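You operate a simulated robot arm through the tools that you are given. There is no shell and no other tool. Be economical: measure what you need, move in short steps, check, and stop when the job is done.

Carry out the task below with a simulated two-armed robot. There is one attempt and no reset: what you move stays moved.

## Task
Take the small blanks on the bench top and put it away on the top of the orange table. Take the purple card bundle and put it on the small blank on the slat belt before the curve. Fetch the yellow card bundle and set it on the slat belt before the curve. Take the green card bundle on the bench top and put it away on the upper steel side shelf. Fetch the blue cloth and set it on the top of the black table. Push the bench cupboard door shut. Take the yellow nozzle and leave it on the shelf under the steel bench. Take the orange suction cup and put it on the red tray. Do these in any order. Set down upright: yellow nozzle, orange suction cup.

It is judged by the outcome, as a careful person would: the job done as asked, and still so three seconds after it is handed in. It fails if anything else is knocked over, pushed out of place, dropped, spilled or broken. Flat cloth is picked up by pressing the open fingertips on it (5 to 10 N) and closing them slowly along it; thin cloth reads only 2 to 8 mm in the jaws.

## Robot
Two 7-joint arms with two-finger parallel grippers on one trunk, on a base that drives. Base frame: it is fixed to the floor where the robot stands at the start and does not move with it; the origin is under the middle of the robot, x ahead of it, y to its left, z up; the surface under the hand at the start is at about z = 850. Units: mm, degrees, N and s.
The left shoulder is at the start at [124, 171, 1162], the right one opposite. With the tool pointing down near the work surface each hand reaches from about 420 to 900 mm from the robot's upright axis, wherever it stands, measured 20 degrees to its own side. Places, roughly: bench cupboard door [1400, -1700, 500]; blue cloth (11x7x3 cm) [600, -1700, 900]; green card bundle [500, -1500, 750]; orange suction cup (5x5x5 cm) [1000, 300, 900]; purple card bundle [-9500, 0, 1000]; red tray [500, -750, 750]; shelf under the steel bench [700, -400, 200]; slat belt before the curve [-7800, -600, 1100]; small blank [-8000, -500, 1000]; small blanks [500, -250, 1000]; top of the black table [-3000, -3400, 800]; top of the orange table [-9400, 4300, 700]; upper steel side shelf (23x29 cm) [-9500, 0, 900]; yellow card bundle [-9500, 0, 1000]; yellow nozzle (3x3x6 cm) [1000, 0, 900]. Payload 4.4 kg a hand.
The tool frame of a hand sits at the grasp point between the pads (the TCP): z along the fingers, y along the line on which they close. The tips reach 23 mm beyond it. Largest opening 94 mm; finger width 38, thickness 10; the body of the gripper, 54 by 96 mm, starts 39 mm behind the TCP.
Orientation is that of the tool frame in the base frame, as a unit quaternion [w, x, y, z]. With the fingers straight down and closing along the base's y, the tool's x points along the base's -x, its y along +y and its z along -z.

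## Interface
- The arms move only by the tool apply_moves. It takes "left_increments", "right_increments" or both (then of equal length, played together; a hand with none holds still); each is a list that holds one entry, the list of rows, each a list of 7 numbers: the shift along the base's x, y, z in cm, then the turn, a rotation vector about the base's x, y, z in degrees, then the gripper command, from -1 (shut) to 1 (fully open), values between in proportion. In form: [[[tx, ty, tz, rx, ry, rz, hand], ...]]. A call has 1 to 10 rows; each row shifts and turns the commanded pose from where the row before left it. Each row takes 0.2 s and may step no farther than 50 mm and 8.6 degrees from the row before; otherwise, or with a gripper value out of range, the whole call is refused. Where a pose cannot be reached the arm comes as near as it can. A force on the tool above 40 N (or 10 N above the force at the start of the call, whichever is more), or a blocked arm, ends the call early, and 0.2 s more pass. Each finger travels about 72 mm/s and halts on what it meets, pressing with about 24 N; the grip force reading is that of the motor and also rises with nothing between the fingers. The clock runs only during rows and for 0.2 s after the last one: add rows that do not move to give the fingers time. The reply holds the time, the measured pose of the TCP, the force on the tool along the base axes, the opening and the grip force, in the units named above and with some noise, with the torque about the TCP (base axes, N m) and any sound that the robot's microphone picked up.
- Cameras (640 x 400 px; columns grow to the right, rows downward): "scene" is now at [248, -7.1, 1317.7]; the picture's right is [-0.13, -0.99, 0.00], its down [-0.49, 0.06, -0.87] and it looks along [0.86, -0.11, -0.50] (base axes); focal length 236 px, centre (320, 200). "left" rides on the left gripper at [86, -16, -74] in its tool frame; the picture's right is [0.18, 0.98, 0.00], its down [-0.58, 0.11, -0.81] and it looks along [-0.79, 0.15, 0.59] (tool axes); focal length 243 px, centre (320, 200). "right" rides on the right gripper at [86, 16, -74] in its tool frame; the picture's right is [-0.18, 0.98, 0.00], its down [-0.58, -0.11, -0.81] and it looks along [-0.79, -0.15, 0.59] (tool axes); focal length 243 px, centre (320, 200). There is no depth. A picture from a camera that has moved, and an enlarged one, comes with that camera's place and axes in the base frame and with its lens. The place of the scene camera against the robot may be out by one fixed shift of up to 12 mm in any direction.
- camera(camera): a new picture of that camera. It takes no simulated time.
- slide_trunk(by): slides the trunk up (or, below 0, down) by that many mm; the arms and the scene camera ride with it, the base frame stays. It gives what a move gives, with no picture.
- base_move(legs): drives the robot by 1 to 6 legs, each [ahead, left, turn to the left] in mm, mm and degrees, along the robot's own axes; the way and the turn of a leg run together, so that a leg with both is an arc; at most 1500 mm and 180 degrees a leg. The arms and the cameras ride along, it lands a little off, and it stops where it bumps. It gives what a move gives.
- aim_head(pan, tilt): turns the head with the scene camera to pan (to the left, within 80 degrees either way) and tilt (down, from -29 to 69), counted from straight ahead of the robot. It gives what a move gives.
- enlarge(camera, box): a new picture of the part [left, top, right, bottom] of that camera's present view, enlarged. It takes no simulated time.
- finish_job(): hands the job in; it is judged then, once.

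Go step by step. Nothing tells you exact positions but the pictures and the camera data: compare them with the known pose of the tool, close in by small moves and look again before you grip or let go. The budget is 217 turns and 208 pictures, counting those below and the enlarged ones. Unless the task says otherwise, let go and move clear before handing in, and close with one line.

The tools are called after ">>>" as a command line: name --argument value ..., lists and objects as JSON in quotes. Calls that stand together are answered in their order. apply_moves: Moves the arms, as the interface text tells. Its arguments: {"type":"object","properties":{"left_increments":{"type":"array","items":{"type":"array","items":{"type":"array","items":{"type":"number"}}}},"right_increments":{"type":"array","items":{"type":"array","items":{"type":"array","items":{"type":"number"}}}}},"required":[]} The other tools are called the same way: slide_trunk (by) slides the trunk up or down; base_move (legs) drives the base; aim_head (pan, tilt) turns the head that bears the scene camera; camera (camera) takes a picture; enlarge (camera, box) takes an enlarged picture of a part of a camera's view; finish_job () hands the job in.

At the start:

```text
t: 0.0
left_position: [584.5, 205.7, 1196.9]
left_ee_rot: [0.001, 0.0, 1.0, 0.0]
left_contact_force: [-0.5, -0.3, 1.2]
left_wrist_torque: [0.0, 0.02, 0.0]
left_grip_width: 94.0
left_gripper_force: 0.1
right_position: [472.9, -196.1, 1185.4]
right_ee_rot: [-0.001, 0.0, 1.0, 0.0]
right_contact_force: [0.0, 0.5, 0.8]
right_wrist_torque: [-0.02, 0.03, -0.01]
right_grip_width: 94.2
right_gripper_force: 0.0
trunk travel left (down, up): [-175.0, 213.0]
robot x, y, heading: [0.1, 2.8, 0.0]
head pan, tilt: [-7.4, 29.8]
```

scene: 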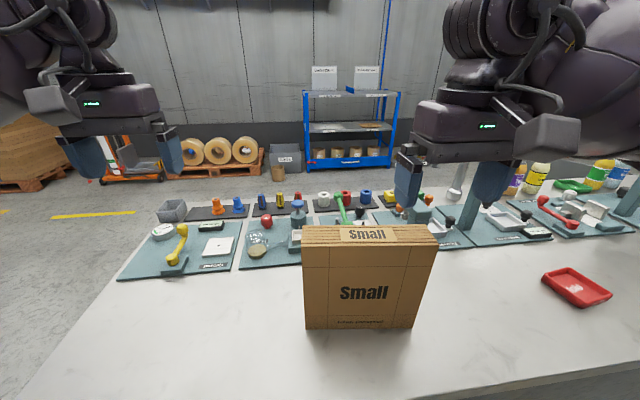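
right: 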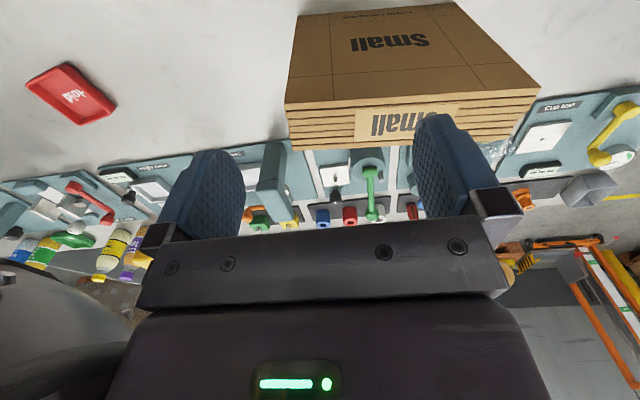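
left: 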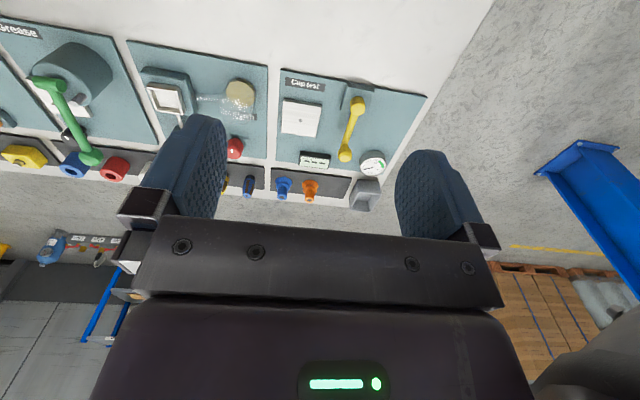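

I see the bench with a strapped stack of "Small" blanks, the red tray to the right and trays of tools behind. I'll look around first before moving.

>>> enlarge --camera "scene" --box '[110, 170, 430, 370]'

>>> enlarge --camera "scene" --box '[380, 130, 640, 310]'

>>> aim_head --pan -70 --tilt 25

```text
2.00 times, centred on (270, 270) of scene
camera zoom: at [248.0, -7.1, 1317.7], right [-0.13, -0.99, 0.0], down [-0.49, 0.06, -0.87], along [0.86, -0.11, -0.5], focal length 472 px, centre (420, 60)
```

zoom: 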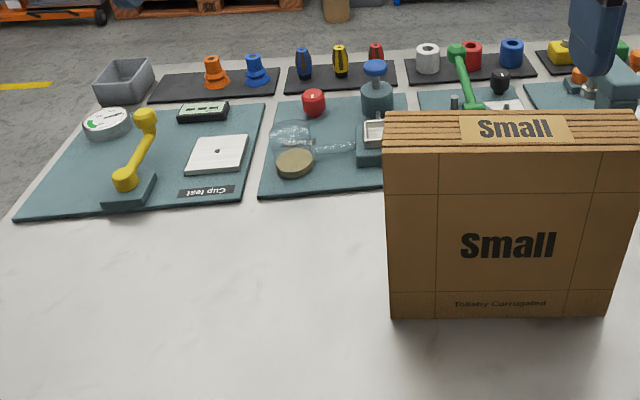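

```text
2.22 times, centred on (510, 220) of scene
camera zoom: at [248.0, -7.1, 1317.7], right [-0.13, -0.99, 0.0], down [-0.49, 0.06, -0.87], along [0.86, -0.11, -0.5], focal length 524 px, centre (-102, 156)
```

zoom: 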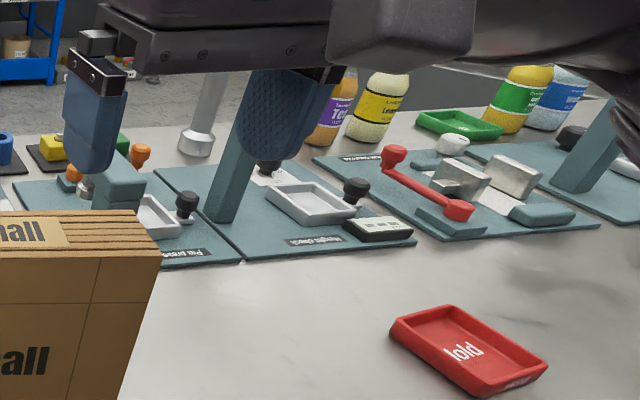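

```text
t: 1.3
left_position: [583.9, 206.1, 1197.4]
left_ee_rot: [0.0, 0.0, 1.0, 0.001]
left_contact_force: [-0.7, 0.0, -0.2]
left_wrist_torque: [0.01, 0.0, 0.0]
left_grip_width: 93.8
left_gripper_force: 0.0
right_position: [472.8, -196.9, 1185.8]
right_ee_rot: [0.0, 0.0, 1.0, 0.0]
right_contact_force: [0.3, 0.2, -0.4]
right_wrist_torque: [0.02, -0.01, 0.0]
right_grip_width: 93.9
right_gripper_force: 0.0
trunk travel left (down, up): [-175.0, 213.0]
robot x, y, heading: [0.3, 3.0, 0.0]
head pan, tilt: [-70.0, 25.0]
```

The suction cup (orange) and yellow nozzle stand on the little dark racks at the back of the bench. Now looking right.

>>> camera --camera "scene"

```text
202 pictures are left
camera scene: at [189.8, -81.9, 1325.3], right [-0.94, -0.34, 0.0], down [-0.14, 0.4, -0.91], along [0.31, -0.85, -0.42], focal length 236 px, centre (320, 200)
```

scene: 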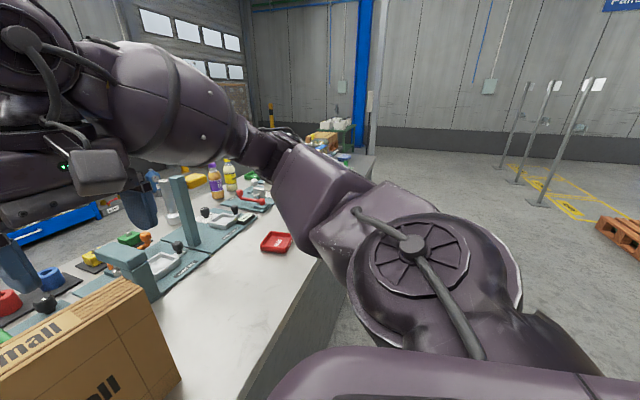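

>>> aim_head --pan 40 --tilt 35

>>> camera --camera "scene"

>>> aim_head --pan 0 --tilt 60

>>> camera --camera "scene"

```text
t: 3.2
left_position: [583.8, 206.1, 1198.0]
left_ee_rot: [0.0, 0.0, 1.0, 0.0]
left_contact_force: [0.3, -1.0, 0.7]
left_wrist_torque: [0.04, 0.02, -0.01]
left_grip_width: 94.0
left_gripper_force: 0.1
right_position: [472.1, -196.9, 1186.1]
right_ee_rot: [0.0, 0.0, 1.0, 0.0]
right_contact_force: [0.0, -0.4, 0.3]
right_wrist_torque: [-0.02, -0.02, 0.0]
right_grip_width: 94.2
right_gripper_force: 0.0
trunk travel left (down, up): [-175.0, 213.0]
robot x, y, heading: [-1.3, 2.7, 0.1]
head pan, tilt: [40.0, 35.0]
```

```text
201 pictures are left
camera scene: at [225.8, 61.2, 1309.5], right [0.64, -0.77, 0.0], down [-0.44, -0.37, -0.82], along [0.63, 0.53, -0.57], focal length 236 px, centre (320, 200)
```

scene: 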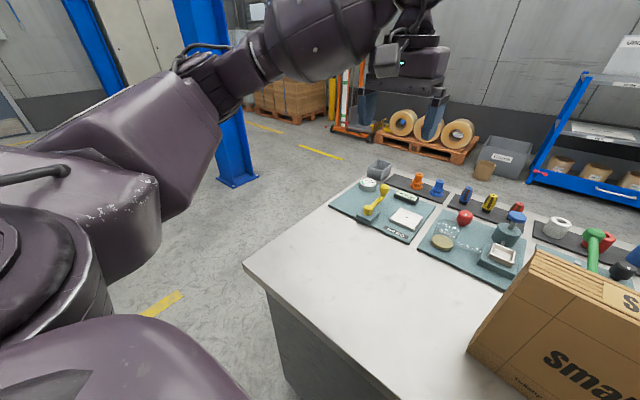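

```text
t: 4.3
left_position: [583.7, 204.9, 1197.9]
left_ee_rot: [0.0, 0.0, 1.0, 0.0]
left_contact_force: [0.2, -0.1, 0.8]
left_wrist_torque: [-0.02, 0.02, 0.01]
left_grip_width: 93.8
left_gripper_force: 0.0
right_position: [473.2, -195.9, 1186.6]
right_ee_rot: [0.0, 0.0, 1.0, 0.0]
right_contact_force: [0.5, -0.3, -0.6]
right_wrist_torque: [-0.01, 0.01, -0.02]
right_grip_width: 94.0
right_gripper_force: 0.1
trunk travel left (down, up): [-175.0, 213.0]
robot x, y, heading: [2.6, 1.4, 0.1]
head pan, tilt: [0.0, 60.0]
```

```text
200 pictures are left
camera scene: at [224.9, 4.7, 1275.3], right [0.0, -1.0, 0.0], down [-0.87, 0.0, -0.5], along [0.5, 0.0, -0.87], focal length 236 px, centre (320, 200)
```

scene: 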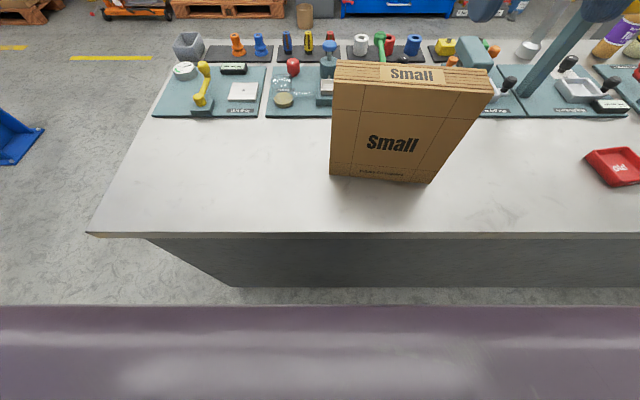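

The bench's left end is at y≈443 and front edge x≈392; the cup and nozzle sit near the back edge, out of reach from here, so I'll drive round to the left end and face along the bench.

>>> base_move --legs '[[-200, 0, 0], [0, 1050, 0], [0, 0, -90], [0, 1100, 0]]'

>>> aim_head --pan 0 --tilt 40

>>> camera --camera "scene"

```text
t: 17.8
left_position: [199.6, 562.8, 1195.5]
left_ee_rot: [-0.002, 0.575, 0.818, -0.001]
left_contact_force: [0.2, 0.8, 0.8]
left_wrist_torque: [0.0, -0.02, -0.01]
left_grip_width: 94.0
left_gripper_force: 0.1
right_position: [-209.0, 536.4, 1186.1]
right_ee_rot: [0.0, 0.564, 0.826, 0.002]
right_contact_force: [0.3, 0.8, 0.1]
right_wrist_torque: [-0.01, 0.01, -0.05]
right_grip_width: 93.9
right_gripper_force: 0.0
trunk travel left (down, up): [-175.0, 213.0]
robot x, y, heading: [-201.6, 1043.5, -70.6]
head pan, tilt: [0.0, 60.0]
stopped in leg 3: the robot was blocked; the commanded pose is now the measured one
```

```text
t: 18.6
left_position: [200.6, 560.3, 1193.0]
left_ee_rot: [-0.003, 0.577, 0.817, -0.002]
left_contact_force: [-0.4, 0.1, 0.7]
left_wrist_torque: [-0.01, -0.01, 0.01]
left_grip_width: 93.9
left_gripper_force: 0.0
right_position: [-209.5, 534.0, 1184.4]
right_ee_rot: [-0.001, 0.566, 0.824, 0.002]
right_contact_force: [0.5, 0.1, 0.1]
right_wrist_torque: [-0.01, 0.04, -0.03]
right_grip_width: 93.9
right_gripper_force: 0.0
trunk travel left (down, up): [-175.0, 213.0]
robot x, y, heading: [-196.3, 1047.7, -70.3]
head pan, tilt: [0.0, 40.0]
```

```text
199 pictures are left
camera scene: at [-103.0, 822.3, 1300.3], right [-0.94, -0.33, 0.01], down [-0.22, 0.61, -0.76], along [0.25, -0.72, -0.65], focal length 236 px, centre (320, 200)
```

scene: 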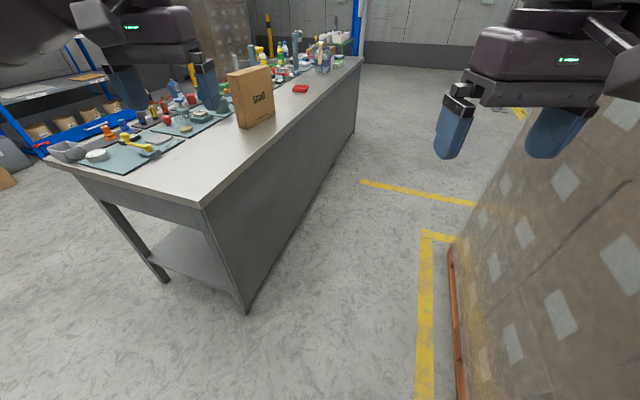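

Something behind to my right (a wrapped pallet stack) blocked the turn. Checking that before moving away from it.

>>> aim_head --pan -70 --tilt 20

>>> camera --camera "scene"

>>> aim_head --pan 60 --tilt 20

>>> camera --camera "scene"

```text
t: 20.1
left_position: [200.2, 560.4, 1194.3]
left_ee_rot: [-0.003, 0.577, 0.817, -0.002]
left_contact_force: [0.4, -0.3, -0.5]
left_wrist_torque: [-0.04, 0.01, 0.01]
left_grip_width: 94.0
left_gripper_force: 0.1
right_position: [-208.0, 534.6, 1184.6]
right_ee_rot: [-0.002, 0.566, 0.824, 0.002]
right_contact_force: [-1.2, 0.8, 0.3]
right_wrist_torque: [0.01, 0.01, 0.0]
right_grip_width: 94.0
right_gripper_force: 0.0
trunk travel left (down, up): [-175.0, 213.0]
robot x, y, heading: [-195.8, 1045.6, -70.6]
head pan, tilt: [-70.0, 20.0]
```

```text
198 pictures are left
camera scene: at [-203.1, 843.1, 1332.6], right [-0.64, 0.77, 0.01], down [0.26, 0.22, -0.94], along [-0.73, -0.6, -0.34], focal length 236 px, centre (320, 200)
```

scene: 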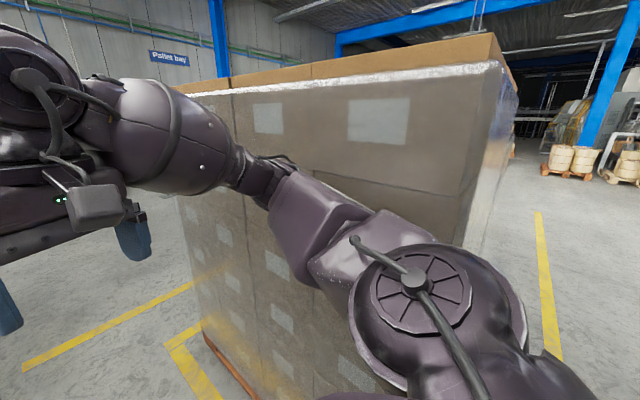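

```text
t: 22.2
left_position: [200.9, 560.0, 1193.6]
left_ee_rot: [-0.003, 0.577, 0.817, -0.001]
left_contact_force: [0.3, 0.1, 0.1]
left_wrist_torque: [0.01, -0.01, -0.01]
left_grip_width: 94.1
left_gripper_force: 0.0
right_position: [-209.7, 535.6, 1183.9]
right_ee_rot: [-0.002, 0.566, 0.825, 0.003]
right_contact_force: [-0.7, 0.7, 0.1]
right_wrist_torque: [-0.01, -0.02, 0.02]
right_grip_width: 94.1
right_gripper_force: 0.0
trunk travel left (down, up): [-175.0, 213.0]
robot x, y, heading: [-194.4, 1046.7, -70.4]
head pan, tilt: [60.0, 20.0]
```

```text
197 pictures are left
camera scene: at [-39.7, 885.6, 1331.7], right [-0.18, -0.98, 0.0], down [-0.34, 0.07, -0.94], along [0.92, -0.17, -0.35], focal length 236 px, centre (320, 200)
```

scene: 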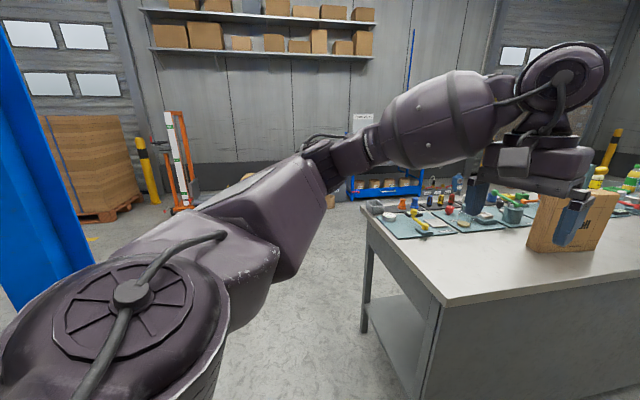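

The pallet load is undisturbed. I slide away toward +x to the bench's left end and finish the turn.

>>> base_move --legs '[[415, 1036, 0], [0, 0, -19.5]]'

>>> aim_head --pan 0 --tilt 45

>>> camera --camera "scene"

```text
t: 32.7
left_position: [1147.6, 431.0, 1198.0]
left_ee_rot: [0.0, 0.698, 0.716, -0.001]
left_contact_force: [-1.4, -0.2, 0.4]
left_wrist_torque: [0.03, -0.03, -0.02]
left_grip_width: 93.9
left_gripper_force: 0.1
right_position: [750.5, 534.8, 1185.5]
right_ee_rot: [0.003, 0.69, 0.724, 0.001]
right_contact_force: [0.0, 0.1, -0.5]
right_wrist_torque: [0.0, -0.03, 0.0]
right_grip_width: 94.0
right_gripper_force: 0.1
trunk travel left (down, up): [-175.0, 213.0]
robot x, y, heading: [930.3, 1008.8, -88.5]
head pan, tilt: [60.0, 20.0]
```

```text
t: 34.0
left_position: [1148.3, 432.4, 1198.9]
left_ee_rot: [0.0, 0.699, 0.715, -0.001]
left_contact_force: [-0.1, -0.4, 1.0]
left_wrist_torque: [-0.02, 0.03, 0.0]
left_grip_width: 94.0
left_gripper_force: 0.0
right_position: [750.9, 534.8, 1186.8]
right_ee_rot: [0.002, 0.691, 0.723, 0.001]
right_contact_force: [0.0, 0.4, -0.4]
right_wrist_torque: [-0.02, 0.0, -0.02]
right_grip_width: 94.0
right_gripper_force: 0.1
trunk travel left (down, up): [-175.0, 213.0]
robot x, y, heading: [929.5, 1012.3, -88.6]
head pan, tilt: [0.0, 45.0]
```

```text
196 pictures are left
camera scene: at [940.0, 781.7, 1294.7], right [-1.0, -0.03, 0.0], down [-0.02, 0.71, -0.71], along [0.02, -0.71, -0.71], focal length 236 px, centre (320, 200)
```

scene: 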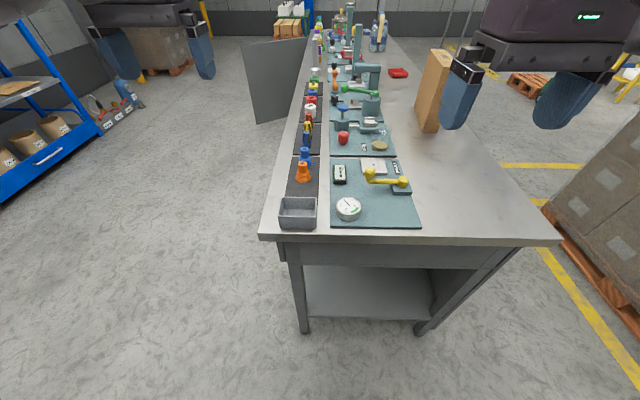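

From here I see the open cupboard door on the far side of the bench, the under-shelf open at this end, and the cup/nozzle racks along the back edge. Zooming in to locate them.

>>> enlarge --camera "scene" --box '[260, 80, 420, 240]'

```text
2.50 times, centred on (340, 160) of scene
camera zoom: at [940.0, 781.7, 1294.7], right [-1.0, -0.03, 0.0], down [-0.02, 0.71, -0.71], along [0.02, -0.71, -0.71], focal length 590 px, centre (270, 300)
```

zoom: 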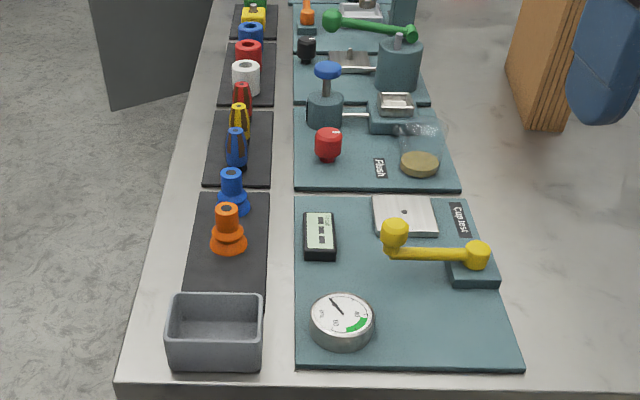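

Cup is near (998,260), nozzle near (1003,36). I drive ahead 150 mm to bring the nozzle in reach and move the left hand above it.

>>> base_move --legs '[[155, 0, -1.5]]'

```text
t: 35.4
left_position: [1136.1, 270.3, 1199.4]
left_ee_rot: [0.0, 0.708, 0.706, -0.001]
left_contact_force: [-1.0, -0.6, -0.1]
left_wrist_torque: [0.0, 0.0, 0.0]
left_grip_width: 94.1
left_gripper_force: 0.1
right_position: [740.4, 383.5, 1186.3]
right_ee_rot: [0.001, 0.7, 0.715, 0.002]
right_contact_force: [0.3, 0.7, -0.6]
right_wrist_torque: [0.02, -0.01, 0.01]
right_grip_width: 94.1
right_gripper_force: 0.2
trunk travel left (down, up): [-175.0, 213.0]
robot x, y, heading: [927.8, 855.2, -90.3]
head pan, tilt: [0.0, 45.0]
```

>>> apply_moves --left_increments '[[[-3.3, -4.5, 0, 0, 0, 0, 1], [-3.3, -4.5, 0, 0, 0, 0, 1], [-3.3, -4.5, 0, 0, 0, 0, 1], [-3.4, -4.5, -1, 0, 0, 0, 1], [0, -4.5, -2, 0, 0, 0, 1], [0, -1, -4, 0, 0, 0, 1], [0, 0, -4, 0, 0, 0, 1], [0, 0, 0, 0, 0, 0, 1]]]'

>>> camera --camera "left"

>>> enlarge --camera "scene" --box '[240, 60, 400, 220]'

```text
refused: row 1 steps farther than a row can; nothing moved
```

```text
194 pictures are left
camera left: at [1118.5, 357.2, 1273.3], right [0.98, 0.18, 0.0], down [0.11, -0.58, 0.81], along [0.15, -0.79, -0.59], focal length 243 px, centre (320, 200)
```

left: 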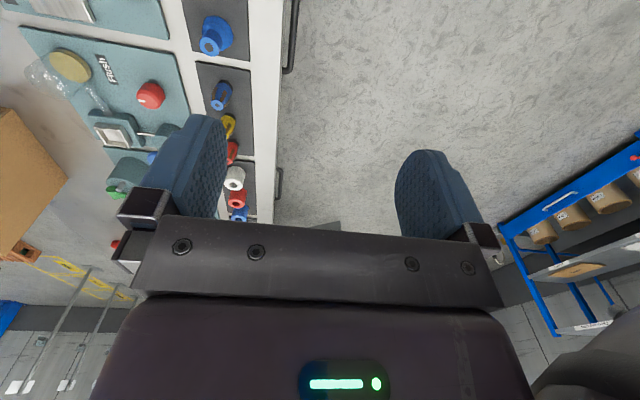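

```text
2.50 times, centred on (320, 140) of scene
camera zoom: at [935.5, 625.6, 1294.7], right [-1.0, 0.0, 0.0], down [0.0, 0.71, -0.71], along [0.0, -0.71, -0.71], focal length 590 px, centre (320, 350)
```

zoom: 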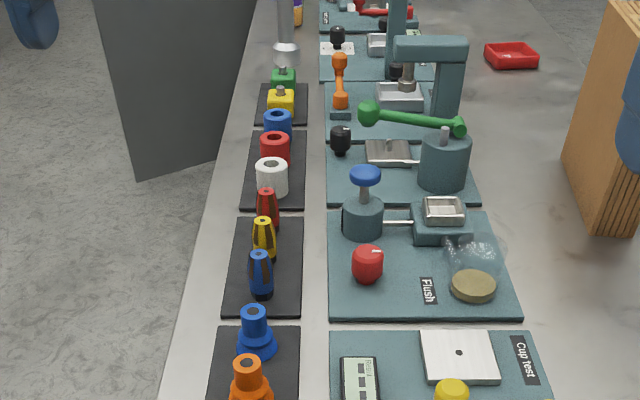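

Refining: nozzle at about (1000,36), neighbours 65 mm either side along y, so closing along x is fine. Moving the left hand over it.

>>> apply_moves --left_increments '[[[-2.2, -4, 0, 0, 0, 0, 1], [-2.2, -4, 0, 0, 0, 0, 1], [-2.3, -4, 0, 0, 0, 0, 1], [-2.3, -4, 0, 0, 0, 0, 1], [-2.3, -4, 0, 0, 0, 0, 1], [-2.3, -3.4, -1, 0, 0, 0, 1], [0, 0, -4.5, 0, 0, 0, 1], [0, 0, -4.5, 0, 0, 0, 1], [0, 0, 0, 0, 0, 0, 1]]]'

>>> camera --camera "left"

>>> enlarge --camera "scene" --box '[240, 60, 400, 220]'

```text
t: 37.4
left_position: [999.9, 36.5, 1098.5]
left_ee_rot: [0.0, 0.708, 0.706, -0.002]
left_contact_force: [1.2, 0.6, 0.8]
left_wrist_torque: [-0.02, 0.03, 0.02]
left_grip_width: 94.0
left_gripper_force: 0.1
right_position: [738.8, 384.2, 1186.4]
right_ee_rot: [0.004, 0.699, 0.715, 0.002]
right_contact_force: [-0.1, 0.5, -0.4]
right_wrist_torque: [-0.03, 0.04, 0.0]
right_grip_width: 94.1
right_gripper_force: 0.1
trunk travel left (down, up): [-175.0, 213.0]
robot x, y, heading: [930.4, 854.8, -90.0]
head pan, tilt: [0.0, 45.0]
```

```text
192 pictures are left
camera left: at [983.1, 124.4, 1173.3], right [0.98, 0.18, 0.0], down [0.11, -0.58, 0.81], along [0.15, -0.8, -0.59], focal length 243 px, centre (320, 200)
```

left: 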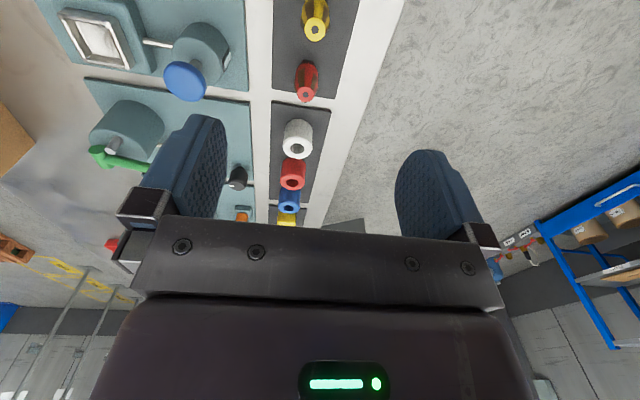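

```text
2.50 times, centred on (320, 140) of scene
camera zoom: at [935.9, 627.0, 1295.1], right [-1.0, 0.0, 0.0], down [0.0, 0.71, -0.71], along [0.0, -0.71, -0.71], focal length 590 px, centre (320, 350)
```

zoom: 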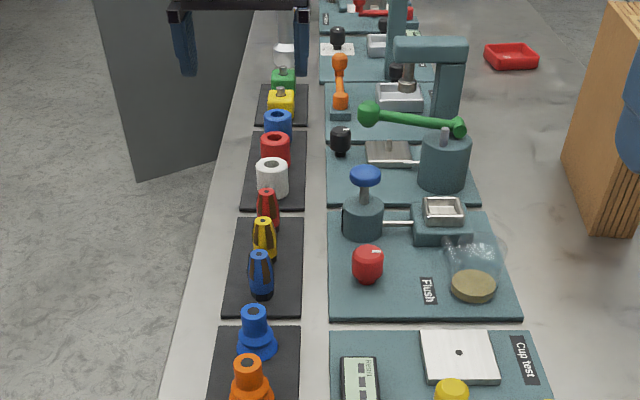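

The wrist view puts the nozzle at (995,32). Narrow the jaws and descend to just above, then check.

>>> apply_moves --left_increments '[[[-0.5, -0.45, -4, 0, 0, 0, 0.2], [0, 0, -4, 0, 0, 0, 0.2], [0, 0, -4, 0, 0, 0, 0.2], [0, 0, -2.5, 0, 0, 0, 0.2], [0, 0, 0, 0, 0, 0, 0.2]]]'

>>> camera --camera "left"

>>> enlarge --camera "scene" --box '[270, 80, 370, 180]'

```text
t: 38.6
left_position: [996.3, 32.4, 952.2]
left_ee_rot: [0.0, 0.709, 0.706, -0.002]
left_contact_force: [-0.8, 0.2, 0.6]
left_wrist_torque: [-0.02, -0.02, 0.0]
left_grip_width: 56.3
left_gripper_force: 0.0
right_position: [740.1, 384.9, 1187.3]
right_ee_rot: [0.003, 0.699, 0.715, 0.001]
right_contact_force: [0.3, -0.6, 0.2]
right_wrist_torque: [0.01, 0.0, -0.01]
right_grip_width: 94.0
right_gripper_force: 0.1
trunk travel left (down, up): [-175.0, 213.0]
robot x, y, heading: [933.2, 856.6, -90.3]
head pan, tilt: [0.0, 45.0]
```

```text
190 pictures are left
camera left: at [979.1, 118.9, 1027.2], right [0.98, 0.18, 0.0], down [0.11, -0.58, 0.81], along [0.15, -0.79, -0.59], focal length 243 px, centre (320, 200)
```

left: 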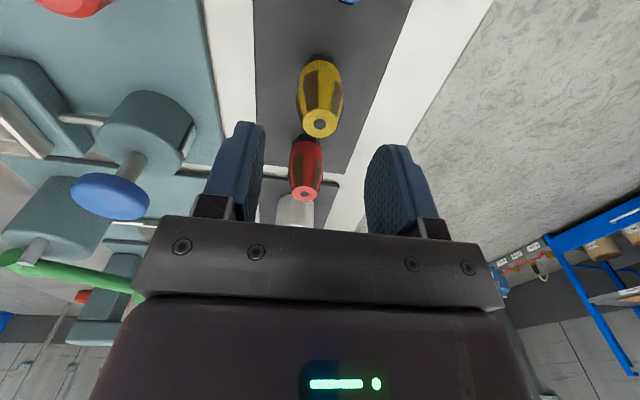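

```text
4.00 times, centred on (320, 130) of scene
camera zoom: at [935.6, 626.5, 1294.9], right [-1.0, 0.0, 0.0], down [0.0, 0.71, -0.71], along [0.0, -0.71, -0.71], focal length 944 px, centre (320, 480)
```

zoom: 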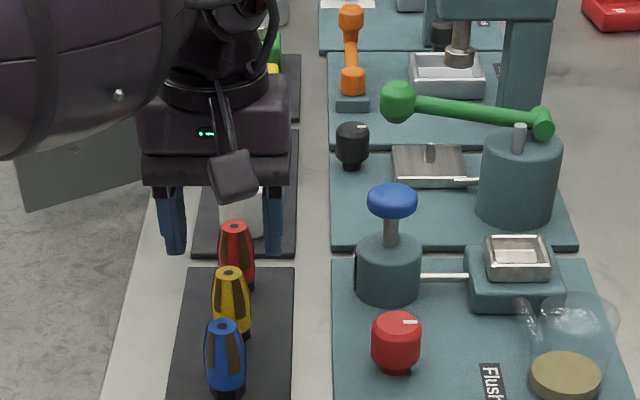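

Aligned within a few mm; descend and grip the nozzle.

>>> apply_moves --left_increments '[[[-0.1, 0.4, -3, 0, 0, 0, 0.2], [0, 0, -3, 0, 0, 0, 0.2], [0, 0, 0, 0, 0, 0, -0.3], [0, 0, 0, 0, 0, 0, -1], [0, 0, 0, 0, 0, 0, -1], [0, 0, 0, 0, 0, 0, -1]]]'

>>> camera --camera "left"

```text
t: 40.0
left_position: [994.0, 36.7, 892.1]
left_ee_rot: [0.0, 0.707, 0.707, -0.002]
left_contact_force: [-0.4, 0.4, 0.4]
left_wrist_torque: [-0.03, -0.06, -0.02]
left_grip_width: 26.8
left_gripper_force: 23.8
right_position: [741.7, 384.0, 1185.5]
right_ee_rot: [0.001, 0.7, 0.715, 0.001]
right_contact_force: [0.6, 0.0, 0.3]
right_wrist_torque: [-0.02, 0.01, -0.02]
right_grip_width: 94.1
right_gripper_force: 0.0
trunk travel left (down, up): [-175.0, 213.0]
robot x, y, heading: [926.8, 855.4, -90.0]
head pan, tilt: [0.0, 45.0]
```

```text
188 pictures are left
camera left: at [977.9, 123.6, 966.9], right [0.98, 0.18, 0.0], down [0.11, -0.58, 0.81], along [0.15, -0.79, -0.59], focal length 243 px, centre (320, 200)
```

left: 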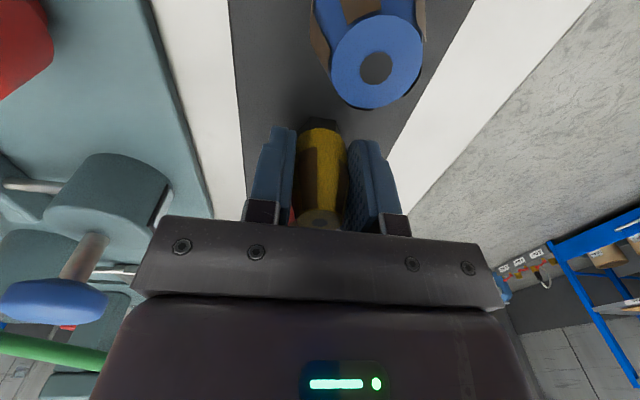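

Nozzle held (26.8 mm). Lifting it clear, then backing away from the bench end.

>>> apply_moves --left_increments '[[[0, 0, 4, 0, 0, 0, -1], [0, 0, 4.5, 0, 0, 0, -1], [0, 0, 4.5, 0, 0, 0, -1], [0, 0, 4.5, 0, 0, 0, -1], [0, 0, 4.5, 0, 0, 0, -1], [0, 0, 4.5, 0, 0, 0, -1], [0, 0, 0, 0, 0, 0, -1]]]'

>>> base_move --legs '[[-520, 0, 0], [0, -230, 0]]'

>>> slide_trunk --by -170

>>> camera --camera "left"

>>> camera --camera "scene"

```text
t: 41.6
left_position: [990.8, 34.1, 1156.9]
left_ee_rot: [-0.001, 0.708, 0.707, 0.0]
left_contact_force: [0.5, -0.5, -1.8]
left_wrist_torque: [-0.02, -0.02, 0.0]
left_grip_width: 26.8
left_gripper_force: 24.5
right_position: [741.0, 383.5, 1184.7]
right_ee_rot: [0.0, 0.699, 0.715, 0.002]
right_contact_force: [-0.3, -0.5, -0.1]
right_wrist_torque: [0.04, -0.02, -0.01]
right_grip_width: 94.1
right_gripper_force: 0.0
trunk travel left (down, up): [-175.0, 213.0]
robot x, y, heading: [931.7, 854.1, -90.1]
head pan, tilt: [0.0, 45.0]
```

```text
t: 46.9
left_position: [757.6, 560.8, 1158.8]
left_ee_rot: [0.0, 0.711, 0.704, -0.001]
left_contact_force: [0.0, -1.0, -2.0]
left_wrist_torque: [0.0, -0.01, -0.02]
left_grip_width: 26.9
left_gripper_force: 23.8
right_position: [511.4, 911.5, 1187.2]
right_ee_rot: [0.002, 0.702, 0.712, 0.003]
right_contact_force: [-0.2, 1.3, -0.4]
right_wrist_torque: [0.02, -0.05, 0.0]
right_grip_width: 94.0
right_gripper_force: 0.0
trunk travel left (down, up): [-175.0, 213.0]
robot x, y, heading: [707.2, 1380.9, -90.7]
head pan, tilt: [0.0, 45.0]
```

```text
t: 48.8
left_position: [757.6, 561.0, 991.4]
left_ee_rot: [0.001, 0.711, 0.703, -0.002]
left_contact_force: [-0.8, 0.1, -0.9]
left_wrist_torque: [-0.02, 0.02, 0.02]
left_grip_width: 26.6
left_gripper_force: 24.1
right_position: [509.9, 898.7, 1001.1]
right_ee_rot: [-0.023, 0.704, 0.709, 0.03]
right_contact_force: [0.5, -0.5, -0.3]
right_wrist_torque: [-0.04, 0.01, -0.04]
right_grip_width: 94.0
right_gripper_force: 0.1
trunk travel left (down, up): [-5.0, 383.0]
robot x, y, heading: [703.7, 1382.4, -90.6]
head pan, tilt: [0.0, 45.0]
```

```text
187 pictures are left
camera left: at [741.7, 649.0, 1065.6], right [0.98, 0.17, 0.0], down [0.1, -0.58, 0.81], along [0.14, -0.8, -0.59], focal length 243 px, centre (320, 200)
```

left: 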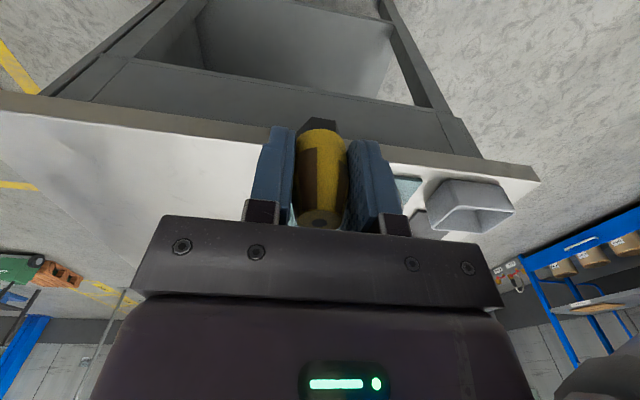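

```text
186 pictures are left
camera scene: at [706.7, 1001.2, 1088.9], right [-1.0, 0.01, 0.0], down [0.01, 0.71, -0.71], along [-0.01, -0.71, -0.71], focal length 236 px, centre (320, 200)
```

scene: 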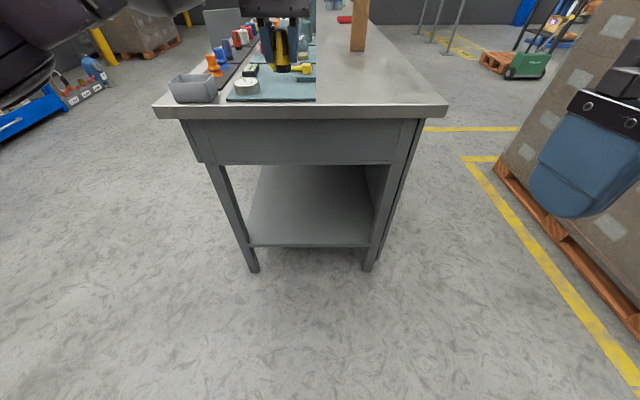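

Trunk is low; shelf surface about z≈210, open between the legs at x≈490–1000. Lowering the left hand in front of the opening.

>>> apply_moves --left_increments '[[[0, 0, -4.5, 0, 0, 0, -1], [0, 0, -4.5, 0, 0, 0, -1], [0, 0, -4.5, 0, 0, 0, -1], [0, 0, -4.5, 0, 0, 0, -1], [0, 0, -4.5, 0, 0, 0, -1], [0, 0, -4.5, 0, 0, 0, -1], [0, 0, -4.5, 0, 0, 0, -1], [0, 0, -4.5, 0, 0, 0, -1], [0, 0, 0, 0, 0, 0, -1]]]'

>>> camera --camera "scene"

```text
t: 50.8
left_position: [757.3, 559.4, 631.0]
left_ee_rot: [0.0, 0.711, 0.703, -0.002]
left_contact_force: [-0.2, 0.1, 0.0]
left_wrist_torque: [0.0, -0.04, 0.02]
left_grip_width: 26.9
left_gripper_force: 24.0
right_position: [510.3, 897.6, 1000.4]
right_ee_rot: [-0.024, 0.704, 0.709, 0.03]
right_contact_force: [-0.3, -0.9, -0.1]
right_wrist_torque: [0.02, 0.01, 0.01]
right_grip_width: 94.0
right_gripper_force: 0.1
trunk travel left (down, up): [-5.0, 383.0]
robot x, y, heading: [707.5, 1379.6, -90.7]
head pan, tilt: [0.0, 45.0]
```

```text
185 pictures are left
camera scene: at [706.7, 1000.6, 1088.6], right [-1.0, 0.01, 0.0], down [0.01, 0.71, -0.71], along [-0.01, -0.71, -0.71], focal length 236 px, centre (320, 200)
```

scene: 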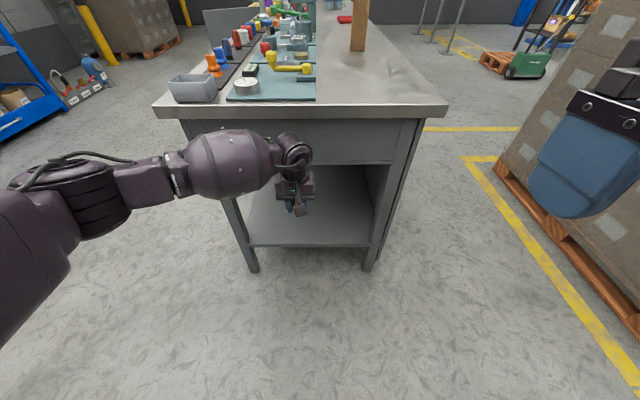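

>>> apply_moves --left_increments '[[[0, 0, -4.5, 0, 0, 0, -1], [0, 0, -4.5, 0, 0, 0, -1], [0, 0, -4.5, 0, 0, 0, -1], [0, 0, -4.5, 0, 0, 0, -1], [0, 0, -4.5, 0, 0, 0, -1], [0, 0, -4.5, 0, 0, 0, -1], [0, 0, -4.5, 0, 0, 0, -1], [0, 0, 0, 0, 0, 0, -1]]]'

>>> camera --camera "scene"

>>> camera --camera "left"

```text
t: 52.6
left_position: [765.7, 575.2, 359.2]
left_ee_rot: [0.001, 0.71, 0.704, -0.002]
left_contact_force: [-0.3, 1.1, -0.6]
left_wrist_torque: [-0.01, 0.0, -0.02]
left_grip_width: 26.9
left_gripper_force: 23.8
left hand out of reach, approached as far as the arm can: row 6, 7
right_position: [510.7, 899.0, 1000.1]
right_ee_rot: [-0.024, 0.704, 0.71, 0.031]
right_contact_force: [0.1, -0.5, -0.4]
right_wrist_torque: [-0.02, 0.01, 0.01]
right_grip_width: 93.8
right_gripper_force: 0.0
trunk travel left (down, up): [-5.0, 383.0]
robot x, y, heading: [705.9, 1380.7, -90.5]
head pan, tilt: [0.0, 45.0]
```

```text
184 pictures are left
camera scene: at [706.8, 1000.4, 1088.4], right [-1.0, 0.01, 0.0], down [0.01, 0.71, -0.71], along [-0.01, -0.71, -0.71], focal length 236 px, centre (320, 200)
```

scene: 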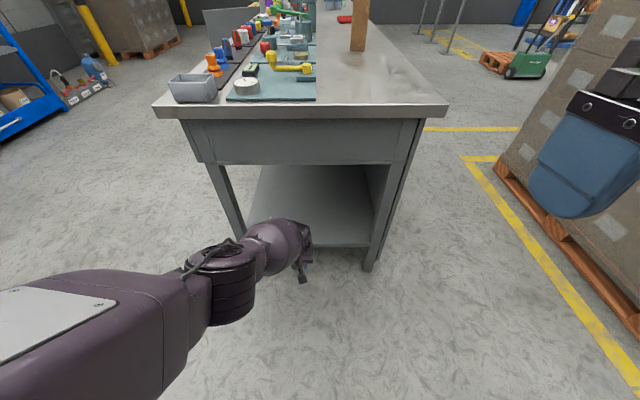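

```text
183 pictures are left
camera left: at [750.4, 662.9, 433.8], right [0.98, 0.17, 0.0], down [0.1, -0.58, 0.81], along [0.14, -0.8, -0.59], focal length 243 px, centre (320, 200)
```

left: 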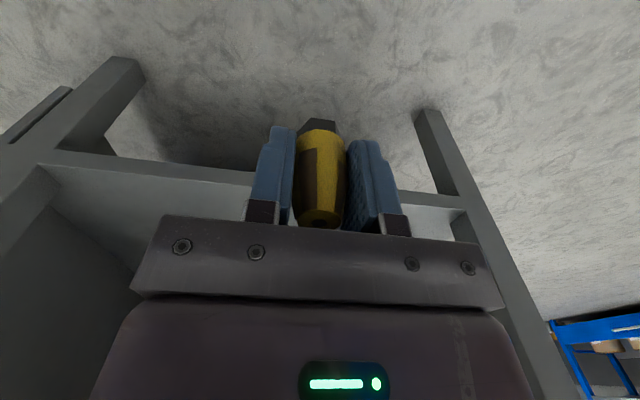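

The arm is too stretched; I'll pull the hand back toward me, drive closer, then lower.

>>> apply_moves --left_increments '[[[0, 3, 3, 0, 0, 0, -1], [0, 4.5, 0, 0, 0, 0, -1], [0, 4.5, 0, 0, 0, 0, -1], [0, 4.5, 0, 0, 0, 0, -1], [0, 4.5, 0, 0, 0, 0, -1], [0, 4.5, 0, 0, 0, 0, -1], [0, 0, 0, 0, 0, 0, -1]]]'

>>> base_move --legs '[[270, 0, 0]]'

>>> camera --camera "scene"

>>> camera --camera "left"

```text
t: 54.2
left_position: [718.4, 701.7, 263.7]
left_ee_rot: [-0.001, 0.71, 0.704, -0.001]
left_contact_force: [-0.8, 0.8, -1.1]
left_wrist_torque: [-0.02, 0.04, 0.0]
left_grip_width: 26.8
left_gripper_force: 24.5
left hand out of reach, approached as far as the arm can: row 1, 2, 3, 4, 5, 6
right_position: [510.0, 897.7, 1001.6]
right_ee_rot: [-0.023, 0.703, 0.71, 0.031]
right_contact_force: [0.0, -0.2, -1.0]
right_wrist_torque: [-0.03, 0.01, 0.01]
right_grip_width: 93.9
right_gripper_force: 0.0
trunk travel left (down, up): [-5.0, 383.0]
robot x, y, heading: [705.2, 1383.2, -90.8]
head pan, tilt: [0.0, 45.0]
```

```text
t: 56.2
left_position: [713.3, 438.4, 259.4]
left_ee_rot: [-0.007, 0.71, 0.704, 0.006]
left_contact_force: [0.7, 1.0, 0.1]
left_wrist_torque: [0.03, 0.03, 0.01]
left_grip_width: 26.6
left_gripper_force: 23.7
right_position: [506.9, 625.7, 1001.2]
right_ee_rot: [-0.024, 0.703, 0.71, 0.031]
right_contact_force: [-0.5, -0.3, -0.1]
right_wrist_torque: [0.04, 0.02, 0.02]
right_grip_width: 93.9
right_gripper_force: 0.1
trunk travel left (down, up): [-5.0, 383.0]
robot x, y, heading: [700.9, 1105.6, -90.7]
head pan, tilt: [0.0, 45.0]
stopped in leg 1: the force on the tool passed its limit at 61 N (the readings are from after the stop); the commanded pose is now the measured one
```

```text
182 pictures are left
camera scene: at [704.2, 728.7, 1088.5], right [-1.0, 0.01, 0.0], down [0.01, 0.71, -0.71], along [-0.01, -0.71, -0.71], focal length 236 px, centre (320, 200)
```

scene: 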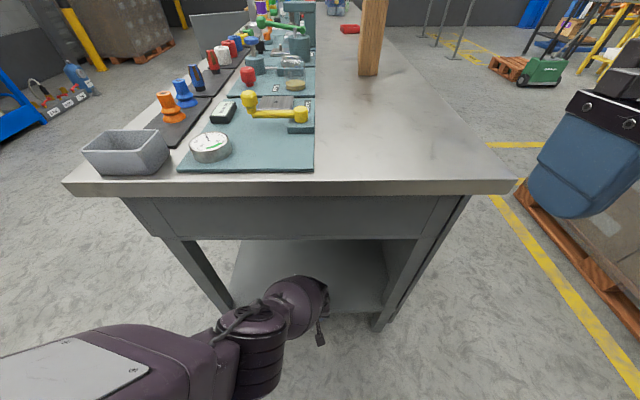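

```text
181 pictures are left
camera left: at [697.5, 524.8, 337.5], right [0.98, 0.18, 0.0], down [0.11, -0.6, 0.8], along [0.14, -0.78, -0.61], focal length 243 px, centre (320, 200)
```

left: 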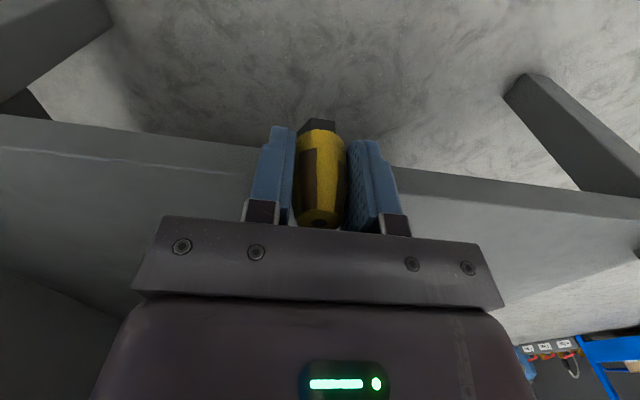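

The hand touched the shelf's front edge (the shelf top is nearer z≈237). Backing off and raising the hand.

>>> base_move --legs '[[-60, 0, 0]]'

>>> apply_moves --left_increments '[[[0, 0, 2.5, 0, 0, 0, -1], [0, 0, 2.5, 0, 0, 0, -1], [0, 0, 1.5, 0, 0, 0, -1], [0, 0, 0, 0, 0, 0, -1]]]'

>>> camera --camera "left"

>>> camera --camera "scene"

```text
t: 57.2
left_position: [715.3, 498.6, 260.8]
left_ee_rot: [-0.006, 0.71, 0.705, 0.006]
left_contact_force: [-0.5, 0.6, -1.1]
left_wrist_torque: [-0.02, 0.0, 0.0]
left_grip_width: 26.8
left_gripper_force: 24.1
right_position: [508.2, 685.6, 1000.6]
right_ee_rot: [-0.024, 0.703, 0.71, 0.03]
right_contact_force: [0.5, 0.6, 0.0]
right_wrist_torque: [0.0, -0.01, -0.02]
right_grip_width: 93.8
right_gripper_force: 0.1
trunk travel left (down, up): [-5.0, 383.0]
robot x, y, heading: [705.9, 1170.5, -90.5]
head pan, tilt: [0.0, 45.0]
```

```text
t: 58.2
left_position: [697.8, 471.2, 288.0]
left_ee_rot: [-0.007, 0.709, 0.705, 0.008]
left_contact_force: [-0.4, -1.2, -1.5]
left_wrist_torque: [0.04, 0.02, 0.01]
left_grip_width: 26.6
left_gripper_force: 24.0
left hand out of reach, approached as far as the arm can: row 1, 2, 3
right_position: [507.3, 684.6, 999.6]
right_ee_rot: [-0.024, 0.703, 0.71, 0.03]
right_contact_force: [0.1, 0.2, 0.8]
right_wrist_torque: [-0.02, 0.0, 0.02]
right_grip_width: 93.8
right_gripper_force: 0.0
trunk travel left (down, up): [-5.0, 383.0]
robot x, y, heading: [701.8, 1166.7, -90.7]
head pan, tilt: [0.0, 45.0]
```

```text
180 pictures are left
camera left: at [681.5, 555.8, 365.9], right [0.98, 0.18, 0.0], down [0.1, -0.6, 0.79], along [0.14, -0.78, -0.61], focal length 243 px, centre (320, 200)
```

left: 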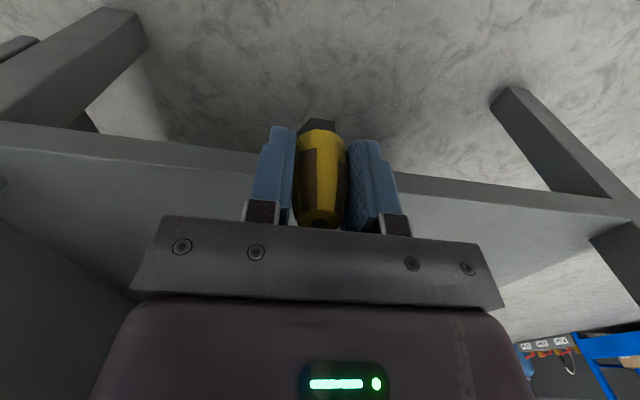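

```text
179 pictures are left
camera scene: at [704.6, 787.7, 1088.4], right [-1.0, 0.01, 0.0], down [0.01, 0.71, -0.71], along [-0.01, -0.71, -0.71], focal length 236 px, centre (320, 200)
```

scene: 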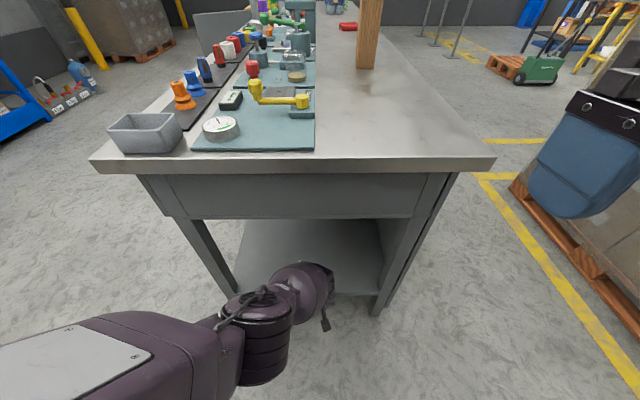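

The arm is struggling in this configuration; testing whether it converges with a pause and a yaw of the tool.

>>> apply_moves --left_increments '[[[0, 0, 0, 0, 0, 8, -1], [0, 0, 0, 0, 0, 8, -1], [0, 0, 0, 0, 0, 8, -1], [0, 0, 0, 0, 0, 0, -1]]]'

```text
t: 59.2
left_position: [698.1, 470.3, 289.4]
left_ee_rot: [-0.008, 0.546, 0.838, 0.005]
left_contact_force: [-0.3, -0.2, 0.1]
left_wrist_torque: [-0.04, -0.03, 0.0]
left_grip_width: 26.8
left_gripper_force: 24.2
right_position: [508.6, 684.8, 1001.5]
right_ee_rot: [-0.023, 0.703, 0.71, 0.031]
right_contact_force: [0.2, 0.7, -0.7]
right_wrist_torque: [-0.03, 0.02, -0.03]
right_grip_width: 94.0
right_gripper_force: 0.0
trunk travel left (down, up): [-5.0, 383.0]
robot x, y, heading: [702.8, 1171.5, -90.6]
head pan, tilt: [0.0, 45.0]
```

>>> apply_moves --left_increments '[[[0, 0, 4.5, 0, 0, 0, -1], [0, 0, 4.5, 0, 0, 0, -1], [0, 0, 4.5, 0, 0, 0, -1], [0, 0, 0, 0, 0, 0, -1]]]'

>>> camera --camera "scene"

```text
t: 60.2
left_position: [663.0, 410.9, 362.1]
left_ee_rot: [-0.008, 0.547, 0.837, 0.005]
left_contact_force: [0.5, -0.5, -0.1]
left_wrist_torque: [-0.01, 0.0, 0.01]
left_grip_width: 26.8
left_gripper_force: 24.1
left hand out of reach, approached as far as the arm can: row 1, 2, 3
right_position: [507.9, 683.7, 1000.7]
right_ee_rot: [-0.024, 0.703, 0.71, 0.032]
right_contact_force: [0.1, 0.3, 0.1]
right_wrist_torque: [-0.01, 0.04, 0.01]
right_grip_width: 94.0
right_gripper_force: 0.0
trunk travel left (down, up): [-5.0, 383.0]
robot x, y, heading: [703.9, 1170.8, -90.6]
head pan, tilt: [0.0, 45.0]
```

```text
178 pictures are left
camera scene: at [704.6, 787.6, 1088.3], right [-1.0, 0.01, 0.0], down [0.01, 0.71, -0.71], along [-0.01, -0.71, -0.71], focal length 236 px, centre (320, 200)
```

scene: 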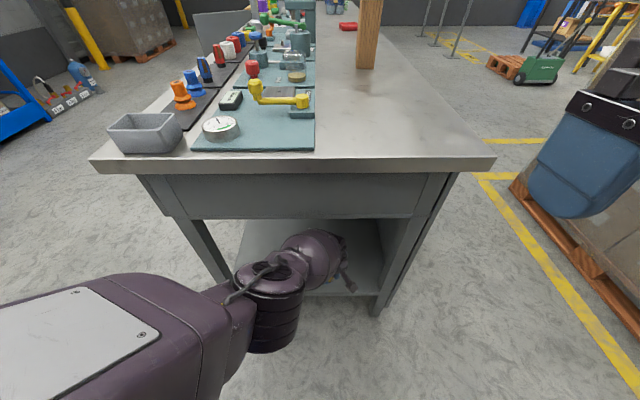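

The arm seems stuck straight (elbow singular). Backing off from the bench for room to unfold it.

>>> base_move --legs '[[-450, 0, 0]]'

>>> apply_moves --left_increments '[[[0, 0, 4.5, 0, 0, 0, -1], [0, 0, 4.5, 0, 0, 0, -1], [0, 0, 4.5, 0, 0, 0, -1], [0, 0, 4.5, 0, 0, 0, -1], [0, 0, 4.5, 0, 0, 0, -1], [0, 0, 4.5, 0, 0, 0, -1], [0, 0, 0, 0, 0, 0, -1]]]'

>>> camera --camera "scene"

```text
t: 63.0
left_position: [671.0, 868.6, 362.3]
left_ee_rot: [-0.008, 0.545, 0.838, 0.005]
left_contact_force: [-0.1, 0.3, -0.8]
left_wrist_torque: [0.02, 0.0, 0.01]
left_grip_width: 26.7
left_gripper_force: 23.9
right_position: [513.4, 1142.0, 1000.2]
right_ee_rot: [-0.024, 0.701, 0.713, 0.03]
right_contact_force: [-1.0, 0.1, -0.3]
right_wrist_torque: [-0.01, 0.0, -0.01]
right_grip_width: 94.1
right_gripper_force: 0.0
trunk travel left (down, up): [-5.0, 383.0]
robot x, y, heading: [707.1, 1626.6, -90.2]
head pan, tilt: [0.0, 45.0]
```

```text
t: 64.4
left_position: [662.5, 820.8, 466.7]
left_ee_rot: [-0.029, 0.523, 0.848, 0.079]
left_contact_force: [0.2, -0.9, -1.3]
left_wrist_torque: [0.0, 0.02, 0.04]
left_grip_width: 26.6
left_gripper_force: 24.2
left hand out of reach, approached as far as the arm can: row 1, 2, 3, 4, 5, 6
right_position: [514.7, 1141.8, 999.9]
right_ee_rot: [-0.025, 0.701, 0.712, 0.031]
right_contact_force: [0.0, 0.1, -0.1]
right_wrist_torque: [-0.01, -0.02, -0.03]
right_grip_width: 94.0
right_gripper_force: 0.1
trunk travel left (down, up): [-5.0, 383.0]
robot x, y, heading: [707.6, 1624.1, -90.5]
head pan, tilt: [0.0, 45.0]
stopped in row 7 (left hand): the arm was blocked; the commanded pose is now the measured one
```

```text
177 pictures are left
camera scene: at [710.6, 1245.9, 1088.3], right [-1.0, 0.0, 0.0], down [0.0, 0.71, -0.71], along [0.0, -0.71, -0.71], focal length 236 px, centre (320, 200)
```

scene: 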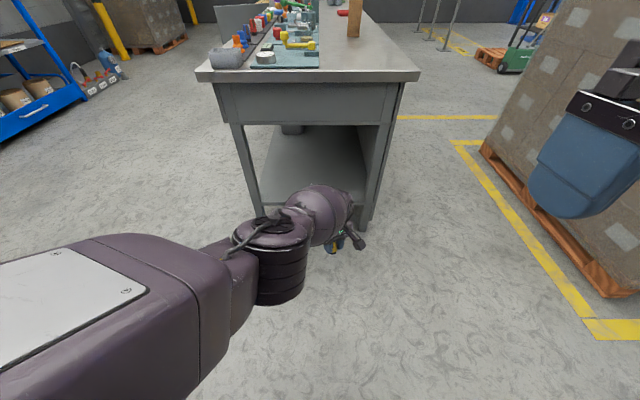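

>>> apply_moves --left_increments '[[[0, -4, 2, 0, 0, 0, -1], [0, -4, 2, 0, 0, 0, -1], [0, -4, 2, 0, 0, 0, -1], [0, -4, 2, 0, 0, 0, -1], [0, -3, 4, 0, 0, 0, -1], [0, -3, 4, 0, 0, 0, -1], [0, 0, 0, 0, 0, 0, -1]]]'

>>> camera --camera "scene"

```text
t: 66.0
left_position: [703.2, 719.6, 647.1]
left_ee_rot: [-0.028, 0.527, 0.846, 0.078]
left_contact_force: [-0.3, -0.6, -1.1]
left_wrist_torque: [-0.01, 0.01, 0.0]
left_grip_width: 26.5
left_gripper_force: 24.4
left hand out of reach, approached as far as the arm can: row 1, 2, 3, 4, 5, 6
right_position: [515.0, 1141.6, 999.8]
right_ee_rot: [-0.024, 0.701, 0.712, 0.032]
right_contact_force: [0.5, 0.2, 0.5]
right_wrist_torque: [-0.01, -0.02, 0.01]
right_grip_width: 94.1
right_gripper_force: 0.0
trunk travel left (down, up): [-5.0, 383.0]
robot x, y, heading: [706.5, 1624.4, -90.0]
head pan, tilt: [0.0, 45.0]
```

```text
176 pictures are left
camera scene: at [710.1, 1245.8, 1088.2], right [-1.0, 0.0, 0.0], down [0.0, 0.71, -0.71], along [0.0, -0.71, -0.71], focal length 236 px, centre (320, 200)
```

scene: 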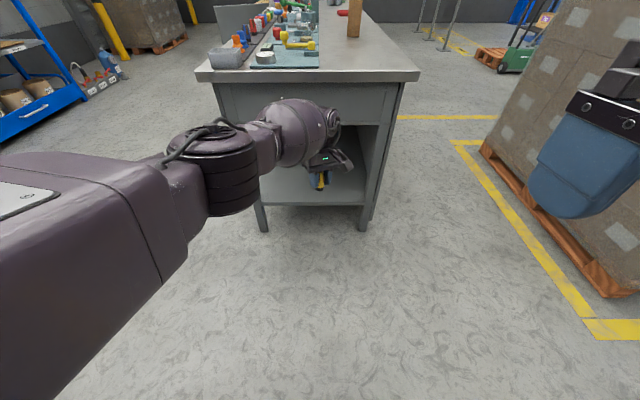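

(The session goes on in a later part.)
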